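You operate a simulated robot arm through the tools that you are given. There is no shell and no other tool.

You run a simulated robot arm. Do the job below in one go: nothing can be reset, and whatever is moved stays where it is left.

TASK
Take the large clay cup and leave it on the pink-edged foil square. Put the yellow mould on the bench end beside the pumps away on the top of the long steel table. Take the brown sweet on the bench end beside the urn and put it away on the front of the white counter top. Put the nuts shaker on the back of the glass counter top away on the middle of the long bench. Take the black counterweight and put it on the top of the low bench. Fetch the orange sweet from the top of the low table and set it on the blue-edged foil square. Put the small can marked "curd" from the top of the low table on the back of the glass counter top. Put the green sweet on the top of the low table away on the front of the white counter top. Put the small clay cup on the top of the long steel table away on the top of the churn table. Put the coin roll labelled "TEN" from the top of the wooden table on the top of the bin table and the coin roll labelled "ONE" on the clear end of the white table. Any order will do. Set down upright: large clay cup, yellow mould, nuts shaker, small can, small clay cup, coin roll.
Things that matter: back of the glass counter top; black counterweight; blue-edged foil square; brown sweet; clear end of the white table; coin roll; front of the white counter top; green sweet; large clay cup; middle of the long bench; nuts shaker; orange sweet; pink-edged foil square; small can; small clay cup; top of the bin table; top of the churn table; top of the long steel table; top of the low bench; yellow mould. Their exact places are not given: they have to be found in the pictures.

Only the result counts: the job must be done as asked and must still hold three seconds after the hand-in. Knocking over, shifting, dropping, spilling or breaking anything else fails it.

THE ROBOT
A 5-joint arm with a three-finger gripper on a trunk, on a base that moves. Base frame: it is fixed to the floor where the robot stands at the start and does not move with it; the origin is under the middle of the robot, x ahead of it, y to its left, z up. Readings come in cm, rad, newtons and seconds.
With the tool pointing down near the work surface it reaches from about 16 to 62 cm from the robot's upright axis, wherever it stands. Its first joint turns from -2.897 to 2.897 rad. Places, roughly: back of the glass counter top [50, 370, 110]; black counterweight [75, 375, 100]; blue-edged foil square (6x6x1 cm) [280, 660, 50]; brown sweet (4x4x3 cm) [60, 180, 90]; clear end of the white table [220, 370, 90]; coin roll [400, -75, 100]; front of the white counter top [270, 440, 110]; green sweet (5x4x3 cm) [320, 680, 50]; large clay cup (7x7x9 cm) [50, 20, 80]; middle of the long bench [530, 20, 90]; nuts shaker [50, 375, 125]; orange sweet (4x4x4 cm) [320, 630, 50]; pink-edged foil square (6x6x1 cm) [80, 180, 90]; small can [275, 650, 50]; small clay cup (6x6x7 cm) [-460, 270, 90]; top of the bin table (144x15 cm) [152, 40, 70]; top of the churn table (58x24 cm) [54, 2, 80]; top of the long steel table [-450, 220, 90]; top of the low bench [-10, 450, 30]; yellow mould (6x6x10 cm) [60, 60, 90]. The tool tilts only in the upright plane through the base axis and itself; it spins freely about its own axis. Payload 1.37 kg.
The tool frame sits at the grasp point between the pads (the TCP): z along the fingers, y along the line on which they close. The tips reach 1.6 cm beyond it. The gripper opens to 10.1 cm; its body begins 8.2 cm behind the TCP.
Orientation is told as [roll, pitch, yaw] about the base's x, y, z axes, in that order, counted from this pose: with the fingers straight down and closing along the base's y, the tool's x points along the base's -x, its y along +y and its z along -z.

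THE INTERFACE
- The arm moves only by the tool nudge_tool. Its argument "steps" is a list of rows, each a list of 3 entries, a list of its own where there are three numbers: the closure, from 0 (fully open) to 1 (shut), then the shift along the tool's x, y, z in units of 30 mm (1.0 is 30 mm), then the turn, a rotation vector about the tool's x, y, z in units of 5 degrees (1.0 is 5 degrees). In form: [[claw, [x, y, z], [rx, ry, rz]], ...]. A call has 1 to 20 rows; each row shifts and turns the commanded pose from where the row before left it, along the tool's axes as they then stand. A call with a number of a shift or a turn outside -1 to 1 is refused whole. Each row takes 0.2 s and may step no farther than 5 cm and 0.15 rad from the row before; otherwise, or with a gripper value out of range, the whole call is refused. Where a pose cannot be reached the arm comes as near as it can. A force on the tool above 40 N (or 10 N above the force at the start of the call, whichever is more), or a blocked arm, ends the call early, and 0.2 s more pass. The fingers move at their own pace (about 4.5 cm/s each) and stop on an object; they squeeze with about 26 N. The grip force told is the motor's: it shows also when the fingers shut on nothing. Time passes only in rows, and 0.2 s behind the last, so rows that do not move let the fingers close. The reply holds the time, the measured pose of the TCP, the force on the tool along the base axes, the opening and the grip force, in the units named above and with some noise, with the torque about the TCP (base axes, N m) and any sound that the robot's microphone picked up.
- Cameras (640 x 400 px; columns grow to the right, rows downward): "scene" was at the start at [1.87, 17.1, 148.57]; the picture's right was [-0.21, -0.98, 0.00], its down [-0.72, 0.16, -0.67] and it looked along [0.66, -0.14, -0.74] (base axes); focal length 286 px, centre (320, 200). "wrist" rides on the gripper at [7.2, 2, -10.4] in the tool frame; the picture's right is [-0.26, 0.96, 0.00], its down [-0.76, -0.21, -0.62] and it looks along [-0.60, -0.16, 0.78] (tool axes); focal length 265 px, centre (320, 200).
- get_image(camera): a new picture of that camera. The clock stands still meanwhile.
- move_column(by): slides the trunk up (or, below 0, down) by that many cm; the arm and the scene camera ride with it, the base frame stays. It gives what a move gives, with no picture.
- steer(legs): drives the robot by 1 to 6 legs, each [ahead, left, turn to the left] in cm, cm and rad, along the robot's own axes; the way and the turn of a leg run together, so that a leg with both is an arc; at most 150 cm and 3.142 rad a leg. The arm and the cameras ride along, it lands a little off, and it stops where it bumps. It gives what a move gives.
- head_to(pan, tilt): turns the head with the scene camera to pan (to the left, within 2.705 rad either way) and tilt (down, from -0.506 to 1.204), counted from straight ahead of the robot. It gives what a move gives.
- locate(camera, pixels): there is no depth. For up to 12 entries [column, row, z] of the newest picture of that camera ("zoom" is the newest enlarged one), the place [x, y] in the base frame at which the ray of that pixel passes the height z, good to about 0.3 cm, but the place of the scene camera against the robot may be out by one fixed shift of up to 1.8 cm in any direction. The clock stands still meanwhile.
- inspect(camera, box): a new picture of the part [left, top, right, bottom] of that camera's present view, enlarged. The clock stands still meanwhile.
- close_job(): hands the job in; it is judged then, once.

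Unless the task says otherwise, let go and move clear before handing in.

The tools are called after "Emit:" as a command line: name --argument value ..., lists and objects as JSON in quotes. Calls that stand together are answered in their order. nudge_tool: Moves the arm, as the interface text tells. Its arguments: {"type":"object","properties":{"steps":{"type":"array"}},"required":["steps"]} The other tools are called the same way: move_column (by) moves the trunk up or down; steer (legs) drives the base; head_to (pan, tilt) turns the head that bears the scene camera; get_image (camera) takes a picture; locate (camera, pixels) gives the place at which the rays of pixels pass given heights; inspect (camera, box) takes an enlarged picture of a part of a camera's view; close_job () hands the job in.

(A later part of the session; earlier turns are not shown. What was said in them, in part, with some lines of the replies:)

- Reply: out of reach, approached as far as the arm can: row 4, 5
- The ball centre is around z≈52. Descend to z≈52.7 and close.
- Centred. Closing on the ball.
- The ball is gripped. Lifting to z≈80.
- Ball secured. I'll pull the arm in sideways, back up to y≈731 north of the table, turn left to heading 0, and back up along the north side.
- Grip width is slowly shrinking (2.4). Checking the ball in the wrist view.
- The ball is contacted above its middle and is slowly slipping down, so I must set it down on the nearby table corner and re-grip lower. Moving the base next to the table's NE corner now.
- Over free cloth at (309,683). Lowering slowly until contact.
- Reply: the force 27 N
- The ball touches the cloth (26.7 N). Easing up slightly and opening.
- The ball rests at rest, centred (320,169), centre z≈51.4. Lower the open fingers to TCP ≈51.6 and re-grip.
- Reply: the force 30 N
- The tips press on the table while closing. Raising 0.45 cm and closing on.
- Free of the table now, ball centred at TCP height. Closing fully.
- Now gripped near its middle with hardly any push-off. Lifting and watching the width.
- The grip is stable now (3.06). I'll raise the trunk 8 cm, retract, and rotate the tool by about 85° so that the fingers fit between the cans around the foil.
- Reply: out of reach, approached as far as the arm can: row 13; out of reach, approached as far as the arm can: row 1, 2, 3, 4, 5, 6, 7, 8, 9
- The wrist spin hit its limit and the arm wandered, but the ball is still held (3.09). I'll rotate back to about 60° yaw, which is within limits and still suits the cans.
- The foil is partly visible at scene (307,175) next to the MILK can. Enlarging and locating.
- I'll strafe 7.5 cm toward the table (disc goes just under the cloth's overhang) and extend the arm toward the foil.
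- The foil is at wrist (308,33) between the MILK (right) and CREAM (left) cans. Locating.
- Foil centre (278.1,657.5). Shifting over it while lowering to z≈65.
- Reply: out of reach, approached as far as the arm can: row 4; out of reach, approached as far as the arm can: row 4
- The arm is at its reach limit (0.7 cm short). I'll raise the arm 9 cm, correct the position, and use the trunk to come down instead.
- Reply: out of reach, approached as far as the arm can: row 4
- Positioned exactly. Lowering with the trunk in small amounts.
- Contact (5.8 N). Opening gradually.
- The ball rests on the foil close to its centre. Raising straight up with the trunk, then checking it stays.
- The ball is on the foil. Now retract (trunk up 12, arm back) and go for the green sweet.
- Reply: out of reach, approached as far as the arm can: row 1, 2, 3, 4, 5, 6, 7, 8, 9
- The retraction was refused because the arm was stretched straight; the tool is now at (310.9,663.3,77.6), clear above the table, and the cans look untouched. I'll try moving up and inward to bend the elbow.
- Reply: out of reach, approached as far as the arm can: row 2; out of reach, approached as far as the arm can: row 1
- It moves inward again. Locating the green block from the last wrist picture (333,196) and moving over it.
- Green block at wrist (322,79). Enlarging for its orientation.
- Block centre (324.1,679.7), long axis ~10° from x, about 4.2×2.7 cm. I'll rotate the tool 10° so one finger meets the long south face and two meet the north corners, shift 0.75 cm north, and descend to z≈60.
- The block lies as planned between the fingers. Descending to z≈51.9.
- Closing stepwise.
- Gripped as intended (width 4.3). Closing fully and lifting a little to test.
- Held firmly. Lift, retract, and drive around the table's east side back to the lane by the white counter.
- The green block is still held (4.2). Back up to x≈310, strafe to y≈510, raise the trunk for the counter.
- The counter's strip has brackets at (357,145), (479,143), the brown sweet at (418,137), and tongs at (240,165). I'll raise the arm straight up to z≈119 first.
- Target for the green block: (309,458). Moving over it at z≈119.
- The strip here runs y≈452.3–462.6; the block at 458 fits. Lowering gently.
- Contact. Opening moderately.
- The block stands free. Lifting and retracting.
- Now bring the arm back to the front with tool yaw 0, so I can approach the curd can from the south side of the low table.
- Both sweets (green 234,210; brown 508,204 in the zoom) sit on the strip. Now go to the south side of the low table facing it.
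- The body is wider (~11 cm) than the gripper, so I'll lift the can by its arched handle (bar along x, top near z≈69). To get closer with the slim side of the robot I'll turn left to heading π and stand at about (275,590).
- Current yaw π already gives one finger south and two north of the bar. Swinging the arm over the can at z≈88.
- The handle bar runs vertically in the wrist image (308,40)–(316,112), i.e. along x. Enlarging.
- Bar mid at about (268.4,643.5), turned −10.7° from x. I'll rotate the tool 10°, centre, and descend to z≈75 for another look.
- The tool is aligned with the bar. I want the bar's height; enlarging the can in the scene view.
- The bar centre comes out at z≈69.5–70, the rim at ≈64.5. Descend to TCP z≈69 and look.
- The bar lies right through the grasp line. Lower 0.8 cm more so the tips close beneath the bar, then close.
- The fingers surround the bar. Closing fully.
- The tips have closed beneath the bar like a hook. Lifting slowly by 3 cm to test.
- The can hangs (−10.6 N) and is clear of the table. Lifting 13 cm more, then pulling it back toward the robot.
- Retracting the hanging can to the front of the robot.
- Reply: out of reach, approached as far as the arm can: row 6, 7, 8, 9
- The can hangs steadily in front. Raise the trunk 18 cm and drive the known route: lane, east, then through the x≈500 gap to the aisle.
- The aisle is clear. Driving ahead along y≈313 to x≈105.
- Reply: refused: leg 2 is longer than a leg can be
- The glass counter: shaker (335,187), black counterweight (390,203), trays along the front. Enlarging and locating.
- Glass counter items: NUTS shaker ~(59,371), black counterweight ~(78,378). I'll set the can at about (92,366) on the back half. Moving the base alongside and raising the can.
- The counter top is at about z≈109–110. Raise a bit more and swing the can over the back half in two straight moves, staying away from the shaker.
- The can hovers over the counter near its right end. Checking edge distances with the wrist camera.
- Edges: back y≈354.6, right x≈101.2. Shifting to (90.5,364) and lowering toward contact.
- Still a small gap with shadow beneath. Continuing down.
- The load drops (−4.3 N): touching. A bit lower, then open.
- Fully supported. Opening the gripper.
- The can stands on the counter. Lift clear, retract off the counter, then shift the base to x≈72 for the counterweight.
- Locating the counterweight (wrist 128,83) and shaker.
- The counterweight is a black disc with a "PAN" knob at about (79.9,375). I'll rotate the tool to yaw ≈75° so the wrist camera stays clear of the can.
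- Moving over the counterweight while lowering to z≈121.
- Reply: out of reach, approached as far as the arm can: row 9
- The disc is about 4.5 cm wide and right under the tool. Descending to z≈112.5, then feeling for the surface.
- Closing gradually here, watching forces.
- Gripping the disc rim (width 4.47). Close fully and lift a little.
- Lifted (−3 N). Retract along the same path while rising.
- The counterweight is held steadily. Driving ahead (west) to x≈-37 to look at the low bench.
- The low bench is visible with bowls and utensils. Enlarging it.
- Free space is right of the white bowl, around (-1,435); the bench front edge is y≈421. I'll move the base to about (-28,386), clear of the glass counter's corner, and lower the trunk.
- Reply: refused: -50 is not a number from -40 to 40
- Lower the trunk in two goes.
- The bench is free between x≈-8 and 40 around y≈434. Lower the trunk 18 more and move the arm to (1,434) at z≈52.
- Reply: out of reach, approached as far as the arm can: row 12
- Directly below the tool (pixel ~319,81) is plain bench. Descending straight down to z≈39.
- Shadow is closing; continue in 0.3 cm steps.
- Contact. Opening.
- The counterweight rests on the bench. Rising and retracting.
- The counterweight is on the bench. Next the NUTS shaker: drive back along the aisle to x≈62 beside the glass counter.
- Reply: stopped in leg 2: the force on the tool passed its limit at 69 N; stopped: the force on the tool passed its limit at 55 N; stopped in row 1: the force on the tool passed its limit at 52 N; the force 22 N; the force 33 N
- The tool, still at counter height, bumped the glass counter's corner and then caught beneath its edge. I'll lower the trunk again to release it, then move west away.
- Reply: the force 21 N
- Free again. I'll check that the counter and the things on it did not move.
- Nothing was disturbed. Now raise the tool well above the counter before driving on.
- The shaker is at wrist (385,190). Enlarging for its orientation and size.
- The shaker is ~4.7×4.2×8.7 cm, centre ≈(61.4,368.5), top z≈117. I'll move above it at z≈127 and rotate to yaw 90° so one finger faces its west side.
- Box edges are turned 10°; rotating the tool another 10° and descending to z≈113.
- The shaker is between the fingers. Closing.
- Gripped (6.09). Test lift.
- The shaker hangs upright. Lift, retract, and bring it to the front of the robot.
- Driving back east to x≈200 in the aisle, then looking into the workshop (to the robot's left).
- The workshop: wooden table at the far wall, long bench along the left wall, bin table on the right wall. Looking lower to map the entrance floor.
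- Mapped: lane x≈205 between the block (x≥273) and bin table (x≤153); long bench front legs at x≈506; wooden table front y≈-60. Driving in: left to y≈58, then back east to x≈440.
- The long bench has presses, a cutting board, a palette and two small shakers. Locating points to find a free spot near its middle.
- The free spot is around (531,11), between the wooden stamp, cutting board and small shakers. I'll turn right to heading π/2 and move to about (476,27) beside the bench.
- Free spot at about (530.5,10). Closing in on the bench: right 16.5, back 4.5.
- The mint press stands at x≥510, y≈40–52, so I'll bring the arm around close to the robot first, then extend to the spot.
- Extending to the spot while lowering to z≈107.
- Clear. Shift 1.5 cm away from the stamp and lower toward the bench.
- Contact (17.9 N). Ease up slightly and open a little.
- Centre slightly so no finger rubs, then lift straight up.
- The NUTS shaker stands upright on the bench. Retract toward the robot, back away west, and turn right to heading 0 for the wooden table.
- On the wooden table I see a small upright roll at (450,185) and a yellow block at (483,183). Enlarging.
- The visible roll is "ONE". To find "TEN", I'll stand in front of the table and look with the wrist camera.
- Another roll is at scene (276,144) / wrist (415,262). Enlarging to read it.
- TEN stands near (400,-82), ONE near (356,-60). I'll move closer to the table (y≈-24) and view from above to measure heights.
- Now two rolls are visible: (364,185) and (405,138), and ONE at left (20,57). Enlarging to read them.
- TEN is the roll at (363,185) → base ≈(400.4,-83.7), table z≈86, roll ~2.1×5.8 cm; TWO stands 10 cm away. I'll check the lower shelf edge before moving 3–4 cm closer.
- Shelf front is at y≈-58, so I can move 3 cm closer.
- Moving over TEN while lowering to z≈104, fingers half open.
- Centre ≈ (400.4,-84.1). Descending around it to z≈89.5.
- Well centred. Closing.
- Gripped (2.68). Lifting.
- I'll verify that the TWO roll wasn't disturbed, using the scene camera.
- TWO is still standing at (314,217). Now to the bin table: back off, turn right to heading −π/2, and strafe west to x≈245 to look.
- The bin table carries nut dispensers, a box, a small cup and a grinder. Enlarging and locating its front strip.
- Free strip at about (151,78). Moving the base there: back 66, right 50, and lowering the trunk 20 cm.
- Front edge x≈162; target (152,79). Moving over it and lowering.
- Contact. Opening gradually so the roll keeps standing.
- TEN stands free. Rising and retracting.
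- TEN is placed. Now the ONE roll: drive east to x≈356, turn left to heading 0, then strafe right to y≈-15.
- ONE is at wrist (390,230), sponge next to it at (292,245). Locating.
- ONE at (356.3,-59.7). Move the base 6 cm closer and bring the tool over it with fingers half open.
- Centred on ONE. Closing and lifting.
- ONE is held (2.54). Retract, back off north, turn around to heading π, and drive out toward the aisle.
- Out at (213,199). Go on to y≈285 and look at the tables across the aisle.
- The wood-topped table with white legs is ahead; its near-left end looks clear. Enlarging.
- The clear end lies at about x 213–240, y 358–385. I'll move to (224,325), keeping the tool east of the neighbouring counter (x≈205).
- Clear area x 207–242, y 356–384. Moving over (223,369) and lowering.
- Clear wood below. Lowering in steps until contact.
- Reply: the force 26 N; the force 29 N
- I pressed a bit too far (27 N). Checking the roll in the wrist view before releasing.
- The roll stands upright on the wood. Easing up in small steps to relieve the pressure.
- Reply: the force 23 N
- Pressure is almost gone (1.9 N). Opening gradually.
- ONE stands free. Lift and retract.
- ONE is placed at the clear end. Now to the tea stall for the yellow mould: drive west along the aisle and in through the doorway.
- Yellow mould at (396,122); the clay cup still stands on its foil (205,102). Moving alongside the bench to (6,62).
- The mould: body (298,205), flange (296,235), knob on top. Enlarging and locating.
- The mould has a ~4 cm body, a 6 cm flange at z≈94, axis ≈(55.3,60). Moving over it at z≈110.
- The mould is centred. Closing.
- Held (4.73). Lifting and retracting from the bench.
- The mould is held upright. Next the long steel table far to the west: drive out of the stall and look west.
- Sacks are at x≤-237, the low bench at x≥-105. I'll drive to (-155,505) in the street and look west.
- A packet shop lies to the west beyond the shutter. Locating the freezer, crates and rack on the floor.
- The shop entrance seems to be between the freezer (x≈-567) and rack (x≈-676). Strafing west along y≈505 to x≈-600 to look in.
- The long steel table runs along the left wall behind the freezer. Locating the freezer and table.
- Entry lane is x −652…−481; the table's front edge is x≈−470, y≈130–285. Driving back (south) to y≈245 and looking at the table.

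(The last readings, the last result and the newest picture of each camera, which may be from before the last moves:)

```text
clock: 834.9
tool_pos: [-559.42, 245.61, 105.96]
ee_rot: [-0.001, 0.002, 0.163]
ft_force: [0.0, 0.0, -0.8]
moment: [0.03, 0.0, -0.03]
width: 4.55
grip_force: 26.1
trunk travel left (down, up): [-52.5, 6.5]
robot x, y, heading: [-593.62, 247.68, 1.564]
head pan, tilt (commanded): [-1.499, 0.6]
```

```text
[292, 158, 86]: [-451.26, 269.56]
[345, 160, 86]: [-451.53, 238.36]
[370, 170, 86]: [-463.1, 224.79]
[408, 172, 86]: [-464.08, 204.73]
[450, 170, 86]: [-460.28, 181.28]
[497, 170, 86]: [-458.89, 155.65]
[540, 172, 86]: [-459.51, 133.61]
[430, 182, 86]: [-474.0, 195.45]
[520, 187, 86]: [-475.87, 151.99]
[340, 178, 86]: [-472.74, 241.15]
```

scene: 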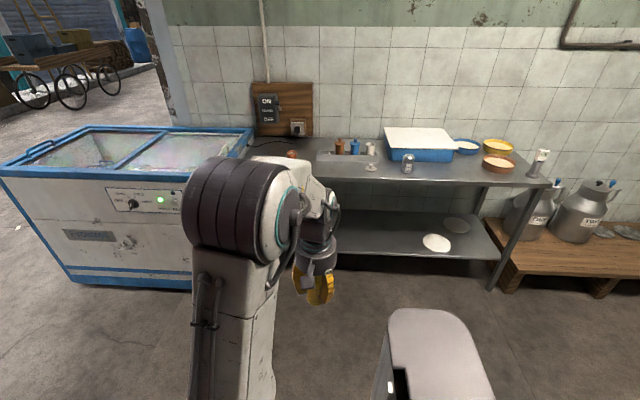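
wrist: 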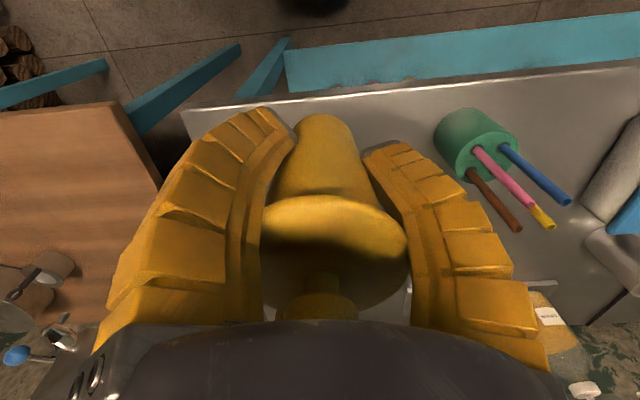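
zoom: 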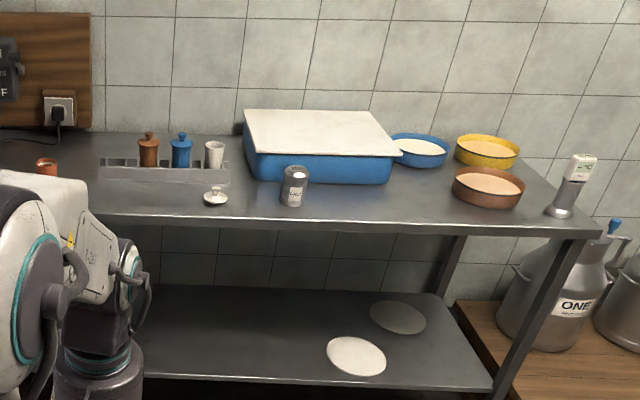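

Free front area at about (-463,181), between the salt can and the brown bowl. Moving the base to about (-508,188).

Emit:
steer --legs '[[-58, -50, 0.006], [0, -35, 0]]'

Emit:
get_image --camera "wrist"

Emit:
get_image --camera "scene"

```text
clock: 840.9
tool_pos: [-474.27, 187.8, 105.89]
ee_rot: [0.002, 0.002, 0.168]
ft_force: [0.3, 0.5, -1.9]
moment: [-0.01, 0.03, -0.03]
width: 4.52
grip_force: 26.0
trunk travel left (down, up): [-52.5, 6.5]
robot x, y, heading: [-508.68, 189.14, 1.572]
head pan, tilt (commanded): [-1.499, 0.6]
```

```text
taken
```

wrist: 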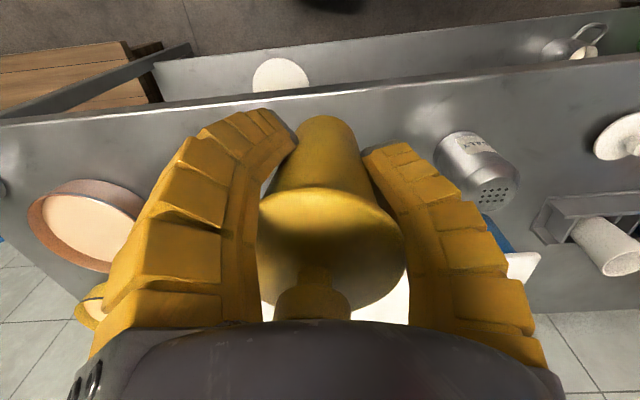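

```text
taken
```

scene: 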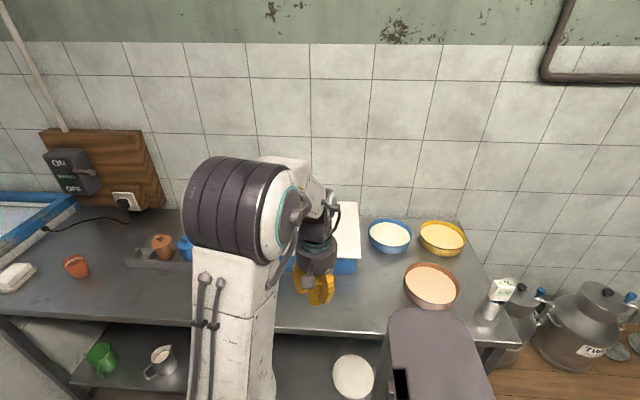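

Emit:
locate --camera "wrist" --pixels '[[330, 97, 86], [330, 97, 84], [468, 158, 86], [100, 222, 88], [140, 200, 88], [510, 265, 90], [320, 165, 86]]'

```text
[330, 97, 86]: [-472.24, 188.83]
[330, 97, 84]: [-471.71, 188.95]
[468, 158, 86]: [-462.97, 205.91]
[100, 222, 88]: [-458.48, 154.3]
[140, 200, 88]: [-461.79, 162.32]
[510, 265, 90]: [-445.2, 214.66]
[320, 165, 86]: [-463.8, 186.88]
```

Moving over (-463,184) and lowering.

Emit:
nudge_tool --steps '[[1, [-0.876, -0.47, 0], [0, 0, 0]], [1, [-0.876, -0.47, 0], [0, 0, 0]], [1, [-0.876, -0.47, 0], [0, 0, 0]], [1, [-0.876, -0.47, 0], [0, 0, 0]], [1, [0, 0, 0.9], [0, 0, 0]], [1, [0, 0, 0.9], [0, 0, 0]], [1, [0, 0, 0.9], [0, 0, 0]], [1, [0, 0, 0.8], [0, 0, 0]], [1, [0, 0, 0.4], [0, 0, 0]], [1, [0, 0, 0], [0, 0, 0]]]'

Emit:
get_image --camera "wrist"

Emit:
inspect --camera "scene" --box '[250, 190, 470, 340]'

```text
clock: 843.1
tool_pos: [-463.11, 184.0, 94.19]
ee_rot: [-0.001, 0.001, 0.168]
ft_force: [0.6, 0.3, -1.0]
moment: [-0.03, -0.01, 0.0]
width: 4.55
grip_force: 25.8
trunk travel left (down, up): [-52.5, 6.5]
robot x, y, heading: [-509.0, 189.17, 1.567]
head pan, tilt (commanded): [-1.499, 0.6]
```

```text
taken
```

wrist: 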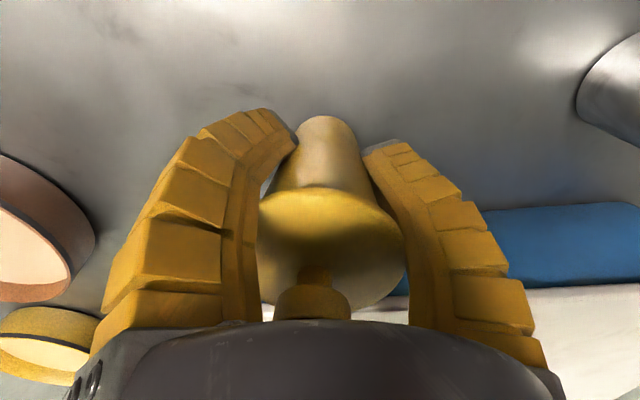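

```text
2.67 times, centred on (360, 265) of scene
```

zoom: 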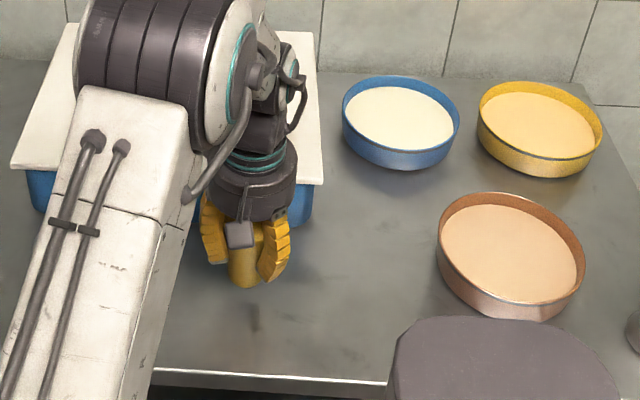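

Checking the blue box's corner relative to the gripper before going lower.

Emit:
locate --camera "wrist" --pixels '[[490, 215, 95], [490, 215, 90], [500, 290, 97], [415, 300, 97]]'

Emit:
locate --camera "scene" --pixels '[[355.5, 273, 86], [360.7, 259, 97], [353, 260, 97]]'

```text
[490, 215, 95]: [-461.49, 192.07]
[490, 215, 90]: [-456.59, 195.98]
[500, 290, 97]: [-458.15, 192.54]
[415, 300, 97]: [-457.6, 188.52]
```

```text
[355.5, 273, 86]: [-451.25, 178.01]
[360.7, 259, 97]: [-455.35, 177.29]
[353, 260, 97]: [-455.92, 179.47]
```

The box corner is at (-455,177), rather close; I'll shift to (-465.5,173), away from the box and the bowl.

Emit:
nudge_tool --steps '[[1, [0.35, -0.87, 0], [0, 0, 0]], [1, [0.35, -0.87, 0], [0, 0, 0]], [1, [0.35, -0.87, 0], [0, 0, 0]], [1, [0.35, -0.87, 0], [0, 0, 0]], [1, [0, 0, 0.3], [0, 0, 0]], [1, [0, 0, 0.2], [0, 0, 0]], [1, [0, 0, 0], [0, 0, 0]]]'

Emit:
get_image --camera "wrist"

```text
clock: 844.7
tool_pos: [-465.49, 173.0, 92.75]
ee_rot: [-0.001, 0.002, 0.168]
ft_force: [0.4, 0.1, -1.6]
moment: [-0.02, -0.01, -0.01]
width: 4.56
grip_force: 25.4
trunk travel left (down, up): [-52.5, 6.5]
robot x, y, heading: [-508.58, 189.22, 1.572]
head pan, tilt (commanded): [-1.499, 0.6]
```

```text
taken
```

wrist: 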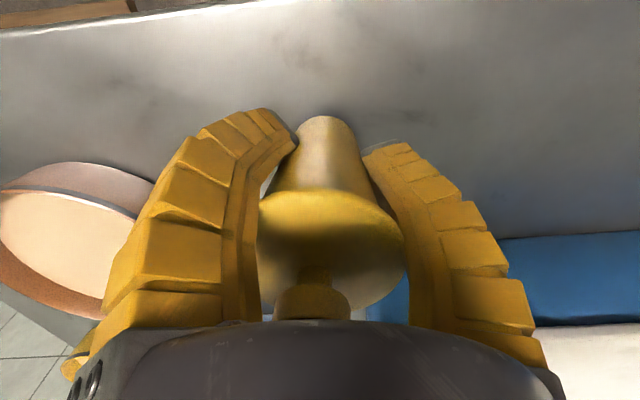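

Emit:
nudge_tool --steps '[[1, [0, 0, 0.15], [0, 0, 0]], [1, [0, 0, 0.15], [0, 0, 0]], [1, [0, 0, 0], [0, 0, 0]]]'

```text
clock: 845.5
tool_pos: [-465.45, 173.16, 91.88]
ee_rot: [-0.001, 0.002, 0.167]
ft_force: [-0.2, -0.1, -1.7]
moment: [-0.04, -0.01, 0.0]
width: 4.57
grip_force: 26.0
trunk travel left (down, up): [-52.5, 6.5]
robot x, y, heading: [-509.04, 189.27, 1.569]
head pan, tilt (commanded): [-1.499, 0.6]
```

Emit:
nudge_tool --steps '[[1, [0, 0, 0.12], [0, 0, 0]], [1, [0, 0, 0.12], [0, 0, 0]], [1, [0, 0, 0], [0, 0, 0]]]'

```text
clock: 846.3
tool_pos: [-465.48, 173.16, 91.06]
ee_rot: [0.002, 0.001, 0.168]
ft_force: [-0.1, 0.6, -1.2]
moment: [0.01, 0.0, -0.02]
width: 4.54
grip_force: 26.1
trunk travel left (down, up): [-52.5, 6.5]
robot x, y, heading: [-508.46, 189.62, 1.57]
head pan, tilt (commanded): [-1.499, 0.6]
```

Emit:
nudge_tool --steps '[[1, [0, 0, 0.1], [0, 0, 0]], [1, [0, 0, 0.1], [0, 0, 0]], [1, [0, 0, 0], [0, 0, 0]]]'

```text
clock: 847.1
tool_pos: [-465.44, 173.1, 90.74]
ee_rot: [-0.004, -0.005, 0.168]
ft_force: [0.5, 2.1, 24.3]
moment: [-0.23, 0.25, -0.03]
width: 4.56
grip_force: 26.3
trunk travel left (down, up): [-52.5, 6.5]
robot x, y, heading: [-508.4, 189.27, 1.567]
head pan, tilt (commanded): [-1.499, 0.6]
```

Contact (24 N). Ease up a touch and open wide (the flange must pass between the fingers).

Emit:
nudge_tool --steps '[[1, [0, 0, -0.07], [0, 0, 0]], [0.6, [0, 0, 0], [0, 0, 0]], [0.4, [0, 0, 0], [0, 0, 0]], [0.2, [0, 0, 0], [0, 0, 0]], [0, [0, 0, 0], [0, 0, 0]], [0, [0, 0, 0], [0, 0, 0]], [0, [0, 0, 0], [0, 0, 0]]]'

Emit:
get_image --camera "wrist"

```text
clock: 848.7
tool_pos: [-465.49, 173.07, 90.72]
ee_rot: [0.0, 0.003, 0.167]
ft_force: [0.4, -0.2, -0.5]
moment: [-0.01, 0.02, 0.01]
width: 10.06
grip_force: 0.0
trunk travel left (down, up): [-52.5, 6.5]
robot x, y, heading: [-508.51, 189.75, 1.568]
head pan, tilt (commanded): [-1.499, 0.6]
```

```text
taken
```

wrist: 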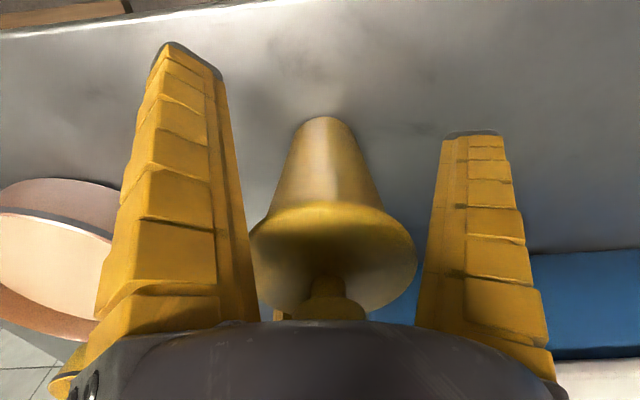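

The mould stands upright and free. Lifting straight up.

Emit:
nudge_tool --steps '[[0, [0, 0, -0.5], [0, 0, 0]], [0, [0, 0, -0.9], [0, 0, 0]], [0, [0, 0, -0.9], [0, 0, 0]], [0, [0, 0, -0.9], [0, 0, 0]], [0, [0, 0, -0.9], [0, 0, 0]], [0, [0, 0, -0.9], [0, 0, 0]], [0, [0.7, 0.5, 0], [0, 0, 0]], [0, [0.8, 0.6, 0], [0, 0, 0]], [0, [0.8, 0.6, 0], [0, 0, 0]]]'

Emit:
get_image --camera "wrist"

Emit:
get_image --camera "scene"

```text
clock: 850.7
tool_pos: [-473.24, 176.95, 105.8]
ee_rot: [0.001, 0.0, 0.169]
ft_force: [-0.4, 0.6, 0.3]
moment: [0.01, -0.02, -0.01]
width: 10.05
grip_force: 0.1
trunk travel left (down, up): [-52.5, 6.5]
robot x, y, heading: [-508.71, 189.66, 1.57]
head pan, tilt (commanded): [-1.499, 0.6]
```

```text
taken
```

wrist: 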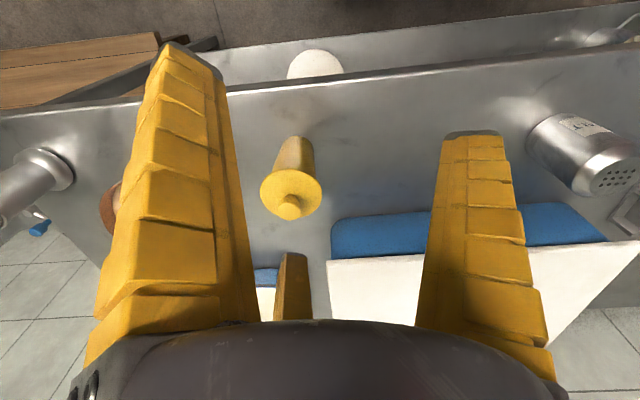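

```text
taken
```

scene: 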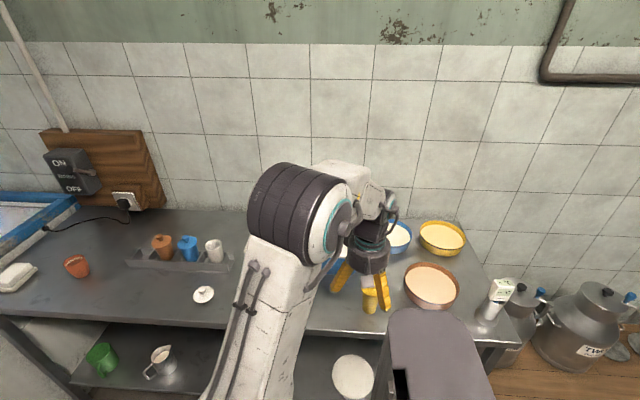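

The mould is in place. Now the small clay cup at scene (76,267): move the base ahead 66 and right 8.

Emit:
steer --legs '[[66, 0, 0], [0, -8, 0]]'

Emit:
get_image --camera "wrist"

Emit:
get_image --camera "scene"

```text
clock: 855.0
tool_pos: [-465.27, 243.34, 105.65]
ee_rot: [0.002, 0.001, 0.174]
ft_force: [0.0, -0.4, -0.2]
moment: [0.0, 0.05, -0.04]
width: 10.04
grip_force: 0.0
trunk travel left (down, up): [-52.5, 6.5]
robot x, y, heading: [-500.68, 255.6, 1.572]
head pan, tilt (commanded): [-1.499, 0.6]
```

```text
taken
```

wrist: 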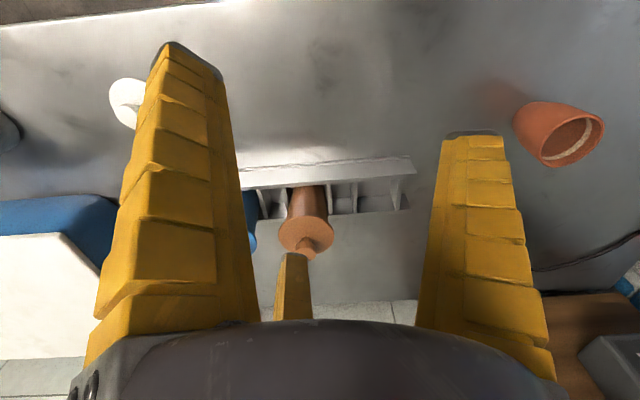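

```text
taken
```

scene: 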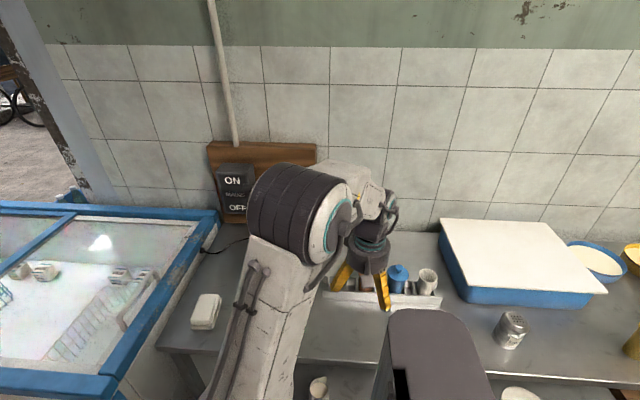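

The small clay cup is at wrist (560,133). Locating.

Emit:
inspect --camera "wrist" --box '[500, 80, 620, 190]'

Emit:
locate --camera "wrist" --pixels '[[572, 143, 93], [572, 143, 92], [540, 115, 86], [540, 115, 88]]'

```text
3.64 times, centred on (560, 135) of wrist
```

zoom: 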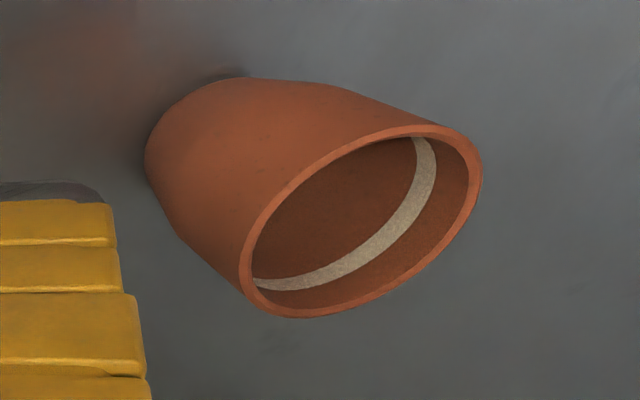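

```text
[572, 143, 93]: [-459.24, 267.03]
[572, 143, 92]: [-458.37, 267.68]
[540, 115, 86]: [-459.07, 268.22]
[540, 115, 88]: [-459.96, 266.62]
```

Cup centre ≈ (-458.9,267.5). Moving over it.

Emit:
nudge_tool --steps '[[0, [-0.4375, 0.946, 0], [0, 0, 0]], [0, [-0.4375, 0.946, 0], [0, 0, 0]], [0, [-0.4375, 0.946, 0], [0, 0, 0]], [0, [-0.4375, 0.946, 0], [0, 0, 0]], [0, [-0.4375, 0.946, 0], [0, 0, 0]], [0, [-0.4375, 0.946, 0], [0, 0, 0]], [0, [-0.4375, 0.946, 0], [0, 0, 0]], [0, [-0.4375, 0.946, 0], [0, 0, 0]]]'

Emit:
get_image --camera "wrist"

Emit:
get_image --camera "scene"

```text
clock: 856.8
tool_pos: [-458.97, 267.5, 105.61]
ee_rot: [0.0, 0.003, 0.175]
ft_force: [-0.3, -0.1, 0.4]
moment: [-0.01, 0.01, 0.01]
width: 10.05
grip_force: 0.1
trunk travel left (down, up): [-52.5, 6.5]
robot x, y, heading: [-500.77, 255.47, 1.578]
head pan, tilt (commanded): [-1.499, 0.6]
```

```text
taken
```

wrist: 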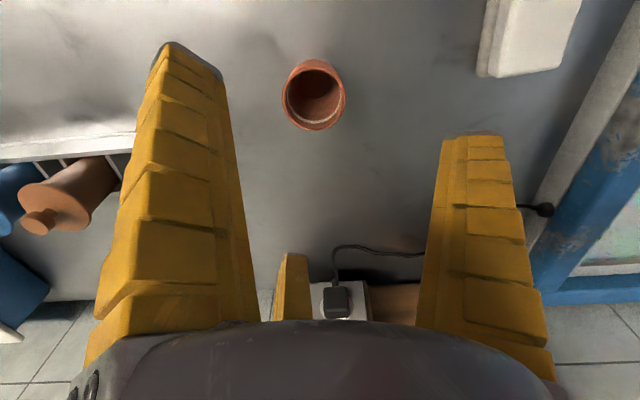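

```text
taken
```

scene: 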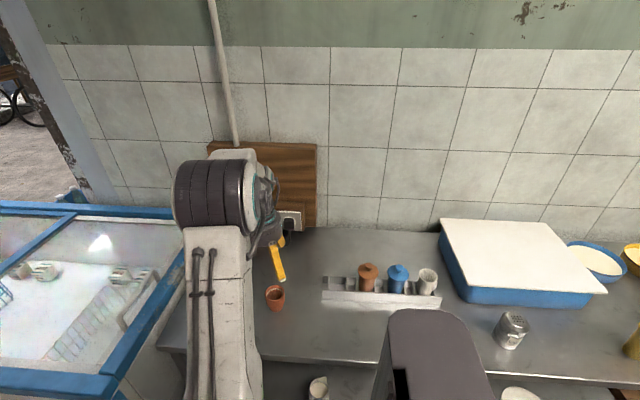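

Emit:
locate --camera "wrist" --pixels '[[314, 95, 93], [314, 95, 94], [283, 95, 93], [346, 95, 93]]'

```text
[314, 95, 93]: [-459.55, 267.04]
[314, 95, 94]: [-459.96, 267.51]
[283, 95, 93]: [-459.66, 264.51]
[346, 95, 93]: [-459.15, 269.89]
```

Emit:
nudge_tool --steps '[[0, [0.18, -0.07, 0.6], [0, 0, 0]], [0, [0, 0, 0.9], [0, 0, 0]], [0, [0, 0, 0.9], [0, 0, 0]], [0, [0, 0, 0.9], [0, 0, 0]], [0, [0, 0, 0.9], [0, 0, 0]], [0, [0, 0, 0.7], [0, 0, 0]], [0, [0, 0, 0], [0, 0, 0]]]'

Emit:
get_image --camera "wrist"

```text
clock: 858.4
tool_pos: [-459.56, 267.14, 90.87]
ee_rot: [0.0, -0.001, 0.174]
ft_force: [0.1, -0.5, 0.1]
moment: [-0.01, 0.01, -0.04]
width: 10.09
grip_force: 0.1
trunk travel left (down, up): [-52.5, 6.5]
robot x, y, heading: [-500.85, 255.22, 1.577]
head pan, tilt (commanded): [-1.499, 0.6]
```

```text
taken
```

wrist: 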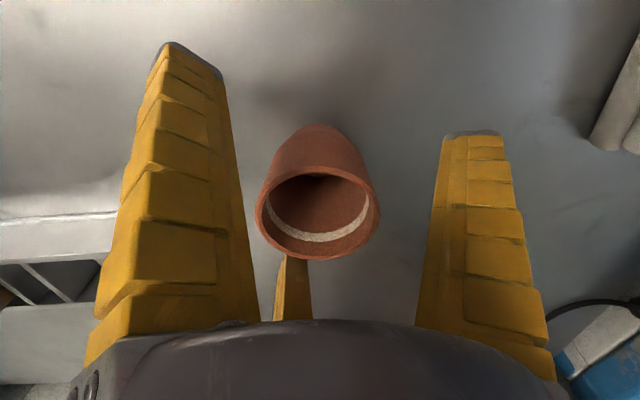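

The rim is at z≈92.6; lower 1.4 cm more for a better grip, then close.

Emit:
nudge_tool --steps '[[0, [0, 0, 0.3], [0, 0, 0]], [0, [0, 0, 0.17], [0, 0, 0]], [0.3, [0, 0, 0], [0, 0, 0]], [0.5, [0, 0, 0], [0, 0, 0]], [0.7, [0, 0, 0], [0, 0, 0]], [1, [0, 0, 0], [0, 0, 0]], [1, [0, 0, 0], [0, 0, 0]], [1, [0, 0, 0], [0, 0, 0]]]'

Emit:
get_image --camera "wrist"

```text
clock: 860.2
tool_pos: [-459.46, 267.2, 89.55]
ee_rot: [0.001, -0.001, 0.174]
ft_force: [-0.3, 0.1, 1.8]
moment: [-0.08, -0.07, -0.03]
width: 4.81
grip_force: 25.7
trunk travel left (down, up): [-52.5, 6.5]
robot x, y, heading: [-501.05, 255.41, 1.579]
head pan, tilt (commanded): [-1.499, 0.6]
```

```text
taken
```

wrist: 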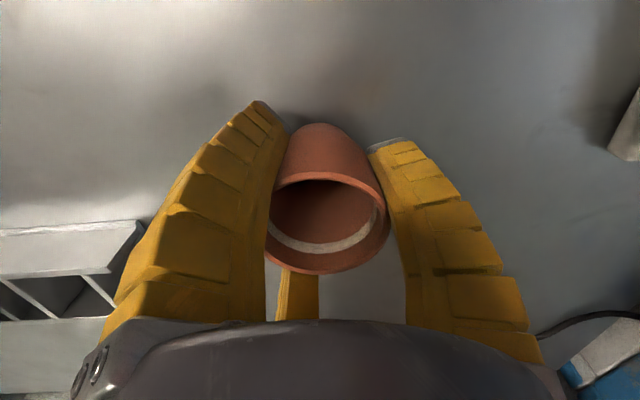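

Cup gripped (4.81). Lifting and retracting.

Emit:
nudge_tool --steps '[[1, [0, 0, -0.2], [0, 0, 0]], [1, [0, 0, -0.5], [0, 0, 0]], [1, [0, 0, -0.9], [0, 0, 0]], [1, [0, 0, -0.9], [0, 0, 0]], [1, [0, 0, -0.9], [0, 0, 0]], [1, [0, 0, -0.9], [0, 0, 0]], [1, [0, 0, -0.9], [0, 0, 0]], [1, [0.8, -0.3, 0], [0, 0, 0]], [1, [0.8, -0.5, 0], [0, 0, 0]], [1, [0.8, -0.5, 0], [0, 0, 0]], [1, [0.5, -0.5, 0], [0, 0, 0]]]'

Emit:
get_image --camera "wrist"

```text
clock: 862.6
tool_pos: [-467.13, 260.31, 105.28]
ee_rot: [0.0, 0.001, 0.175]
ft_force: [0.0, -0.1, -0.7]
moment: [-0.01, -0.01, 0.0]
width: 4.82
grip_force: 25.1
trunk travel left (down, up): [-52.5, 6.5]
robot x, y, heading: [-501.26, 255.36, 1.581]
head pan, tilt (commanded): [-1.499, 0.6]
```

```text
taken
```

wrist: 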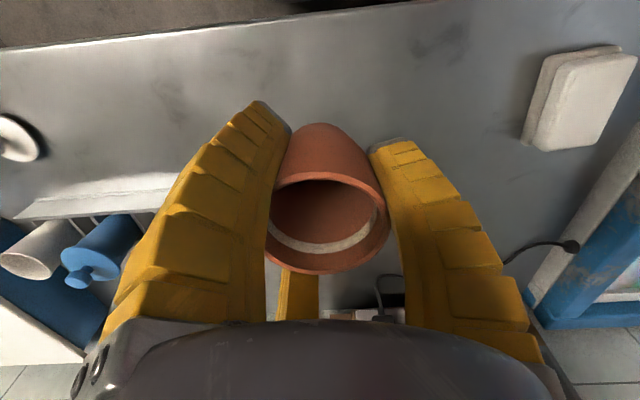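

The small cup is held upright. Driving back: out of the shop, east along the street, then south to the stall doorway.

Emit:
steer --legs '[[0, 80, -0.01], [145, 0, 0], [104, 0, 0]]'

Emit:
steer --legs '[[0, -145, 0], [0, -145, 0], [0, -137, 0]]'

Emit:
get_image --camera "wrist"

```text
clock: 878.7
tool_pos: [-547.1, 508.98, 105.29]
ee_rot: [0.001, 0.002, 0.161]
ft_force: [0.0, 0.7, 0.1]
moment: [-0.01, -0.03, 0.03]
width: 4.8
grip_force: 25.8
trunk travel left (down, up): [-52.5, 6.5]
robot x, y, heading: [-580.97, 504.59, 1.564]
head pan, tilt (commanded): [-1.499, 0.6]
```

```text
clock: 899.1
tool_pos: [-120.81, 505.98, 105.22]
ee_rot: [0.0, 0.002, 0.163]
ft_force: [-0.2, 0.5, -1.3]
moment: [0.04, -0.01, 0.0]
width: 4.84
grip_force: 25.8
trunk travel left (down, up): [-52.5, 6.5]
robot x, y, heading: [-154.75, 501.6, 1.566]
head pan, tilt (commanded): [-1.499, 0.6]
```

```text
taken
```

wrist: 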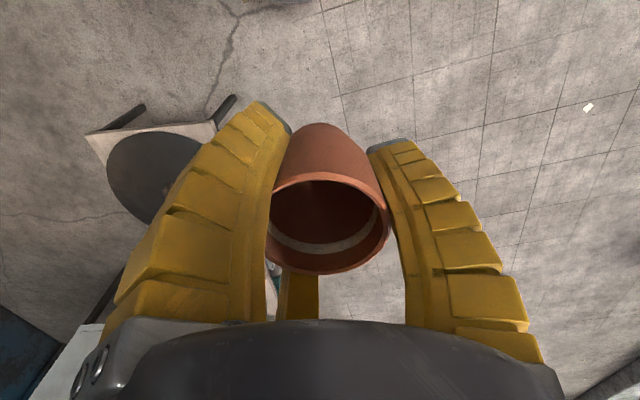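

Emit:
steer --legs '[[-145, 0, 0.005], [-45, 0, 0], [0, -62, 0], [-145, 0, 0], [-110, 0, 0]]'

Emit:
head_to --pan -1.7 --tilt 0.7

Emit:
get_image --camera "scene"

```text
clock: 923.9
tool_pos: [-51.24, 61.54, 105.26]
ee_rot: [-0.001, 0.002, 0.199]
ft_force: [-0.8, 0.2, -0.3]
moment: [-0.01, 0.05, -0.01]
width: 4.82
grip_force: 26.2
trunk travel left (down, up): [-52.5, 6.5]
robot x, y, heading: [-84.9, 56.0, 1.601]
head pan, tilt (commanded): [-1.499, 0.6]
```

```text
clock: 924.6
tool_pos: [-51.36, 61.68, 105.22]
ee_rot: [-0.001, 0.001, 0.199]
ft_force: [0.3, 0.0, -0.9]
moment: [-0.01, -0.01, 0.0]
width: 4.82
grip_force: 26.0
trunk travel left (down, up): [-52.5, 6.5]
robot x, y, heading: [-84.69, 55.81, 1.597]
head pan, tilt (commanded): [-1.7, 0.7]
```

```text
taken
```

scene: 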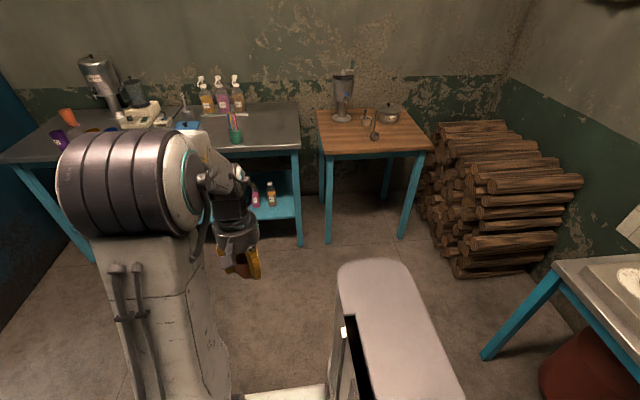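

Emit:
locate --camera "scene" --pixels '[[324, 157, 80], [430, 152, 80], [317, 111, 80], [402, 108, 80], [343, 120, 80], [388, 120, 80], [366, 126, 80], [374, 138, 80], [304, 245, 0], [327, 240, 0], [402, 237, 0]]'

Emit:
inspect --camera "scene" --box '[300, 60, 450, 170]'

```text
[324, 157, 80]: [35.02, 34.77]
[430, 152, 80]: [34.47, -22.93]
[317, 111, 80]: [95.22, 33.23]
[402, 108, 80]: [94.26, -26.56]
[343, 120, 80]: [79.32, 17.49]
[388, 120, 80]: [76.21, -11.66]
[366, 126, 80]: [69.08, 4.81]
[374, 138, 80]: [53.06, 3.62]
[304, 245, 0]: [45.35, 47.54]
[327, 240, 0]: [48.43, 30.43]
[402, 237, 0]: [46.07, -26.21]
```

```text
3.64 times, centred on (375, 115) of scene
```

zoom: 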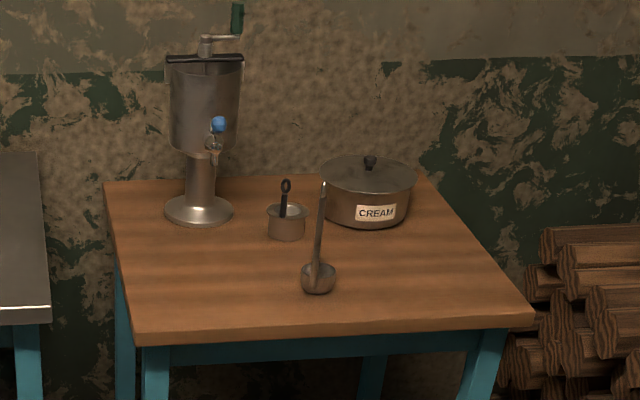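

The churn table top spans x 35–95, y −25…34; its front strip is free around (50,18). Moving the base to about (5,14).

Emit:
steer --legs '[[-40, -50, -0.026], [0, -40, 0]]'

Emit:
get_image --camera "wrist"

Emit:
get_image --camera "scene"

```text
clock: 930.3
tool_pos: [39.86, 21.68, 105.32]
ee_rot: [0.0, 0.003, 0.176]
ft_force: [1.3, -0.1, -1.1]
moment: [0.02, -0.02, 0.0]
width: 4.8
grip_force: 25.8
trunk travel left (down, up): [-52.5, 6.5]
robot x, y, heading: [5.97, 16.56, 1.578]
head pan, tilt (commanded): [-1.7, 0.7]
```

```text
taken
```

wrist: 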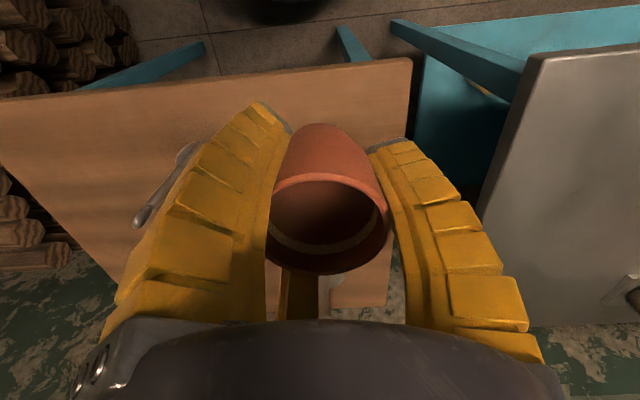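

```text
taken
```

scene: 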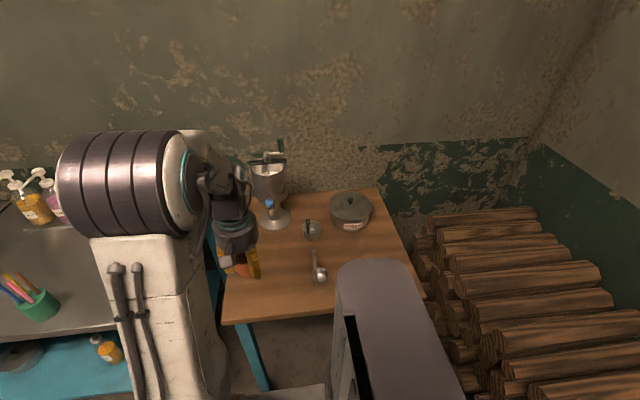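

Moving over (50,18.5) and lowering.

Emit:
nudge_tool --steps '[[1, [-0.783, -0.41, 0], [0, 0, 0]], [1, [-0.783, -0.41, 0], [0, 0, 0]], [1, [-0.783, -0.41, 0], [0, 0, 0]], [1, [-0.783, -0.41, 0], [0, 0, 0]], [1, [0, 0, 0.9], [0, 0, 0]], [1, [0, 0, 0.9], [0, 0, 0]], [1, [0, 0, 0.9], [0, 0, 0]]]'

Emit:
get_image --camera "wrist"

Emit:
inspect --camera "scene" --box '[190, 140, 390, 320]'

```text
clock: 931.9
tool_pos: [49.81, 18.44, 97.2]
ee_rot: [0.001, 0.002, 0.175]
ft_force: [-0.1, 0.3, -0.7]
moment: [0.01, 0.03, 0.01]
width: 4.82
grip_force: 26.1
trunk travel left (down, up): [-52.5, 6.5]
robot x, y, heading: [5.91, 17.06, 1.575]
head pan, tilt (commanded): [-1.7, 0.7]
```

```text
taken
```

wrist: 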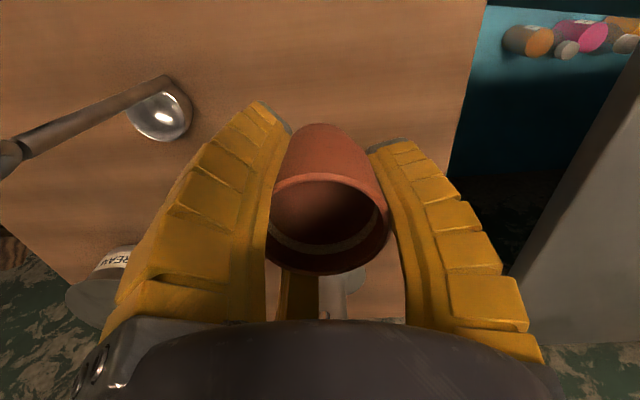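

```text
2.22 times, centred on (290, 230) of scene
```

zoom: 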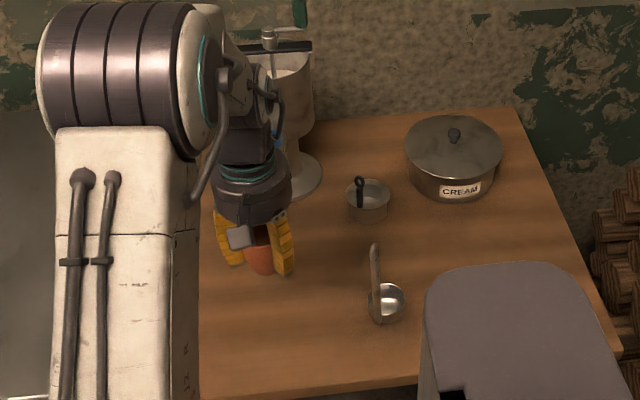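

Emit:
locate --camera "wrist" --pixels '[[162, 108, 81], [185, 85, 83], [135, 95, 86], [480, 60, 80]]'

```text
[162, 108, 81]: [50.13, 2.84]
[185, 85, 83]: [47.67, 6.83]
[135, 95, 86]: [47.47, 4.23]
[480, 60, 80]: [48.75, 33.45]
```

Clear. Lowering to the table.

Emit:
nudge_tool --steps '[[1, [0, 0, 0.9], [0, 0, 0]], [1, [0, 0, 0.9], [0, 0, 0]], [1, [0, 0, 0.9], [0, 0, 0]], [1, [0, 0, 0.7], [0, 0, 0]], [1, [0, 0, 0.3], [0, 0, 0]], [1, [0, 0, 0], [0, 0, 0]]]'

```text
clock: 933.3
tool_pos: [49.75, 18.52, 86.03]
ee_rot: [0.001, -0.001, 0.175]
ft_force: [-0.3, 0.3, -0.2]
moment: [-0.01, 0.0, 0.02]
width: 4.81
grip_force: 26.3
trunk travel left (down, up): [-52.5, 6.5]
robot x, y, heading: [5.88, 16.57, 1.575]
head pan, tilt (commanded): [-1.7, 0.7]
```

Emit:
nudge_tool --steps '[[1, [0, 0, 0.2], [0, 0, 0]], [1, [0, 0, 0.15], [0, 0, 0]], [1, [0, 0, 0.12], [0, 0, 0]], [1, [0, 0, 0], [0, 0, 0]]]'

```text
clock: 934.3
tool_pos: [49.84, 18.49, 84.59]
ee_rot: [0.0, -0.001, 0.175]
ft_force: [0.5, 0.2, -0.9]
moment: [0.01, 0.0, -0.02]
width: 4.82
grip_force: 25.7
trunk travel left (down, up): [-52.5, 6.5]
robot x, y, heading: [6.05, 17.08, 1.578]
head pan, tilt (commanded): [-1.7, 0.7]
```

Emit:
nudge_tool --steps '[[1, [0, 0, 0.12], [0, 0, 0]], [1, [0, 0, 0.1], [0, 0, 0]], [1, [0, 0, 0], [0, 0, 0]]]'

```text
clock: 935.1
tool_pos: [49.85, 18.48, 83.96]
ee_rot: [0.0, 0.002, 0.174]
ft_force: [0.0, -0.8, -1.6]
moment: [-0.04, 0.01, 0.01]
width: 4.8
grip_force: 26.1
trunk travel left (down, up): [-52.5, 6.5]
robot x, y, heading: [5.94, 16.84, 1.578]
head pan, tilt (commanded): [-1.7, 0.7]
```

Emit:
nudge_tool --steps '[[1, [0, 0, 0.1], [0, 0, 0]], [1, [0, 0, 0.08], [0, 0, 0]], [1, [0, 0, 0], [0, 0, 0]]]'

```text
clock: 935.9
tool_pos: [49.79, 18.59, 83.55]
ee_rot: [0.0, 0.001, 0.174]
ft_force: [-1.9, 2.4, 8.0]
moment: [0.18, 0.04, 0.03]
width: 4.8
grip_force: 25.9
trunk travel left (down, up): [-52.5, 6.5]
robot x, y, heading: [6.0, 16.67, 1.577]
head pan, tilt (commanded): [-1.7, 0.7]
```

Contact (8 N). Opening and lifting.

Emit:
nudge_tool --steps '[[0.6, [0, 0, 0], [0, 0, 0]], [0.4, [0, 0, 0], [0, 0, 0]], [0.2, [0, 0, 0], [0, 0, 0]], [0, [0, 0, 0], [0, 0, 0]], [0, [0, 0, 0], [0, 0, 0]], [0, [0, 0, 0], [0, 0, 0]]]'

Emit:
get_image --camera "wrist"

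```text
clock: 937.3
tool_pos: [49.78, 18.44, 83.37]
ee_rot: [-0.001, 0.0, 0.175]
ft_force: [0.0, 0.5, -0.3]
moment: [-0.03, 0.02, -0.01]
width: 10.06
grip_force: 0.1
trunk travel left (down, up): [-52.5, 6.5]
robot x, y, heading: [6.13, 16.97, 1.574]
head pan, tilt (commanded): [-1.7, 0.7]
```

```text
taken
```

wrist: 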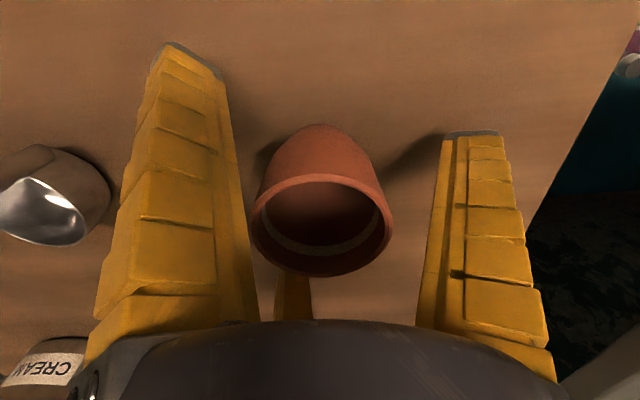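

Emit:
nudge_tool --steps '[[0, [0, 0, -0.5], [0, 0, 0]], [0, [0, 0, -0.9], [0, 0, 0]], [0, [0, 0, -0.9], [0, 0, 0]], [0, [0, 0, -0.9], [0, 0, 0]], [0, [0, 0, -0.9], [0, 0, 0]], [0, [0, 0, -0.9], [0, 0, 0]], [0, [0, 0, -0.9], [0, 0, 0]], [0, [0.8, 0.3, 0], [0, 0, 0]], [0, [0.8, 0.3, 0], [0, 0, 0]], [0, [0.8, 0.3, 0], [0, 0, 0]]]'

Emit:
get_image --camera "wrist"

Emit:
get_image --camera "scene"

```text
clock: 939.5
tool_pos: [42.26, 20.02, 101.03]
ee_rot: [-0.001, -0.002, 0.174]
ft_force: [0.2, 1.1, 0.5]
moment: [0.02, -0.03, -0.04]
width: 10.06
grip_force: 0.1
trunk travel left (down, up): [-52.5, 6.5]
robot x, y, heading: [5.8, 16.58, 1.574]
head pan, tilt (commanded): [-1.7, 0.7]
```

```text
taken
```

wrist: 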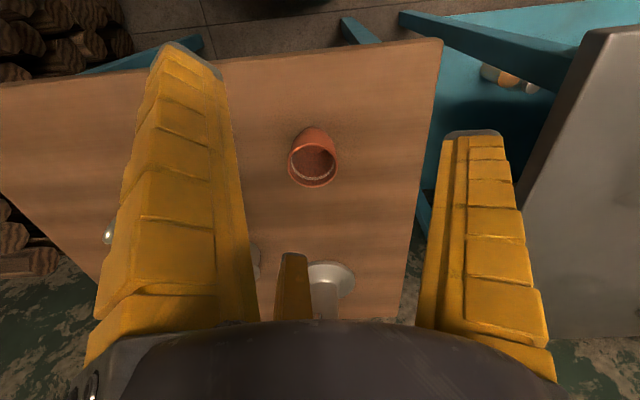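

```text
taken
```

scene: 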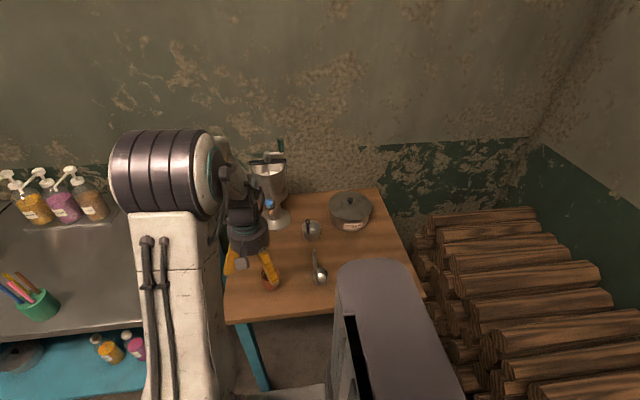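

The small cup stands on the churn table (wrist 313,160). I'll move the robot clear to the west and take a last look.

Emit:
steer --legs '[[0, 50, 0]]'

Emit:
head_to --pan -1.4 --tilt 0.6

Emit:
get_image --camera "scene"

Emit:
inspect --camera "scene" --box '[200, 60, 480, 220]'

```text
clock: 942.4
tool_pos: [-8.1, 19.74, 100.99]
ee_rot: [0.0, 0.0, 0.174]
ft_force: [-0.3, 0.3, -0.5]
moment: [-0.02, 0.04, 0.02]
width: 10.06
grip_force: 0.1
trunk travel left (down, up): [-52.5, 6.5]
robot x, y, heading: [-44.33, 16.56, 1.576]
head pan, tilt (commanded): [-1.7, 0.7]
```

```text
clock: 943.2
tool_pos: [-8.02, 19.84, 101.06]
ee_rot: [-0.001, 0.003, 0.174]
ft_force: [-0.5, 0.1, -0.2]
moment: [-0.04, -0.01, 0.01]
width: 10.08
grip_force: 0.0
trunk travel left (down, up): [-52.5, 6.5]
robot x, y, heading: [-44.39, 16.2, 1.574]
head pan, tilt (commanded): [-1.4, 0.6]
```

```text
taken
```

scene: 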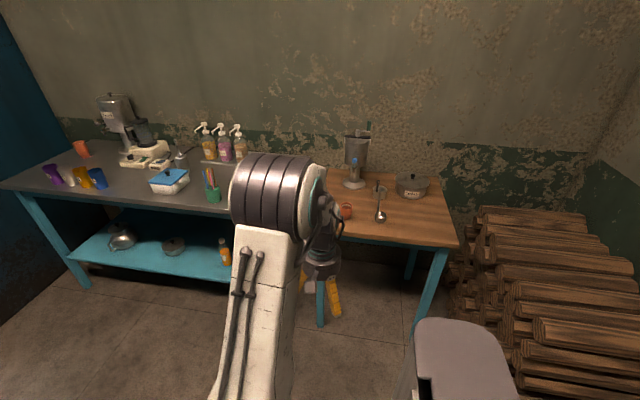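

```text
2.29 times, centred on (340, 140) of scene
```

zoom: 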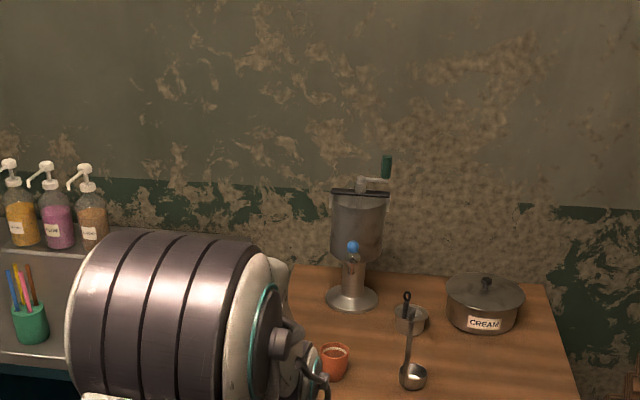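

The last views show the small cup upright on the churn table (zoom 335,358) and the large cup still on its foil at the urn end (82,148). Every other item was checked right after I placed it. The gripper is empty and clear, so I'm handing in.

Emit:
close_job

```text
The job is handed in.
```

I handed the job in with all eleven items moved; I don't have the judge's result. I checked each one on camera right after letting go of it, and the gripper was empty and clear at hand-in.

| Item | Where it was left |
|---|---|
| Large clay cup | Upright on the pink-edged foil square |
| Yellow mould | Upright on the long steel table, near its front edge |
| Brown sweet | Front strip of the white counter top, between the trays and the edge |
| Green sweet | Same front strip, about 35 cm along from the brown sweet |
| Nuts shaker | Upright on the middle of the long bench |
| Black counterweight | Low bench, to the right of the white bowl |
| Orange sweet | Blue-edged foil square |
| Curd can | Upright on the back of the glass counter top, near its right end |
| Small clay cup | Upright on the front part of the churn table |
| Coin roll "TEN" | Upright on the front strip of the bin table |
| Coin roll "ONE" | Upright on the clear end of the white table |

- **Bump:** while driving past the glass counter the gripper hit its corner at about 69 N and briefly caught under the edge. I backed it off and looked at the counter again; nothing on it had moved or fallen.
- **Orange sweet:** it began slipping in the first grip, so I set it down on the low table and gripped it again before taking it to the foil.
- **Placement areas:** the exact limits of "front of the white counter top" and "middle of the long bench" weren't given. I judged them from the pictures and the rough coordinates.
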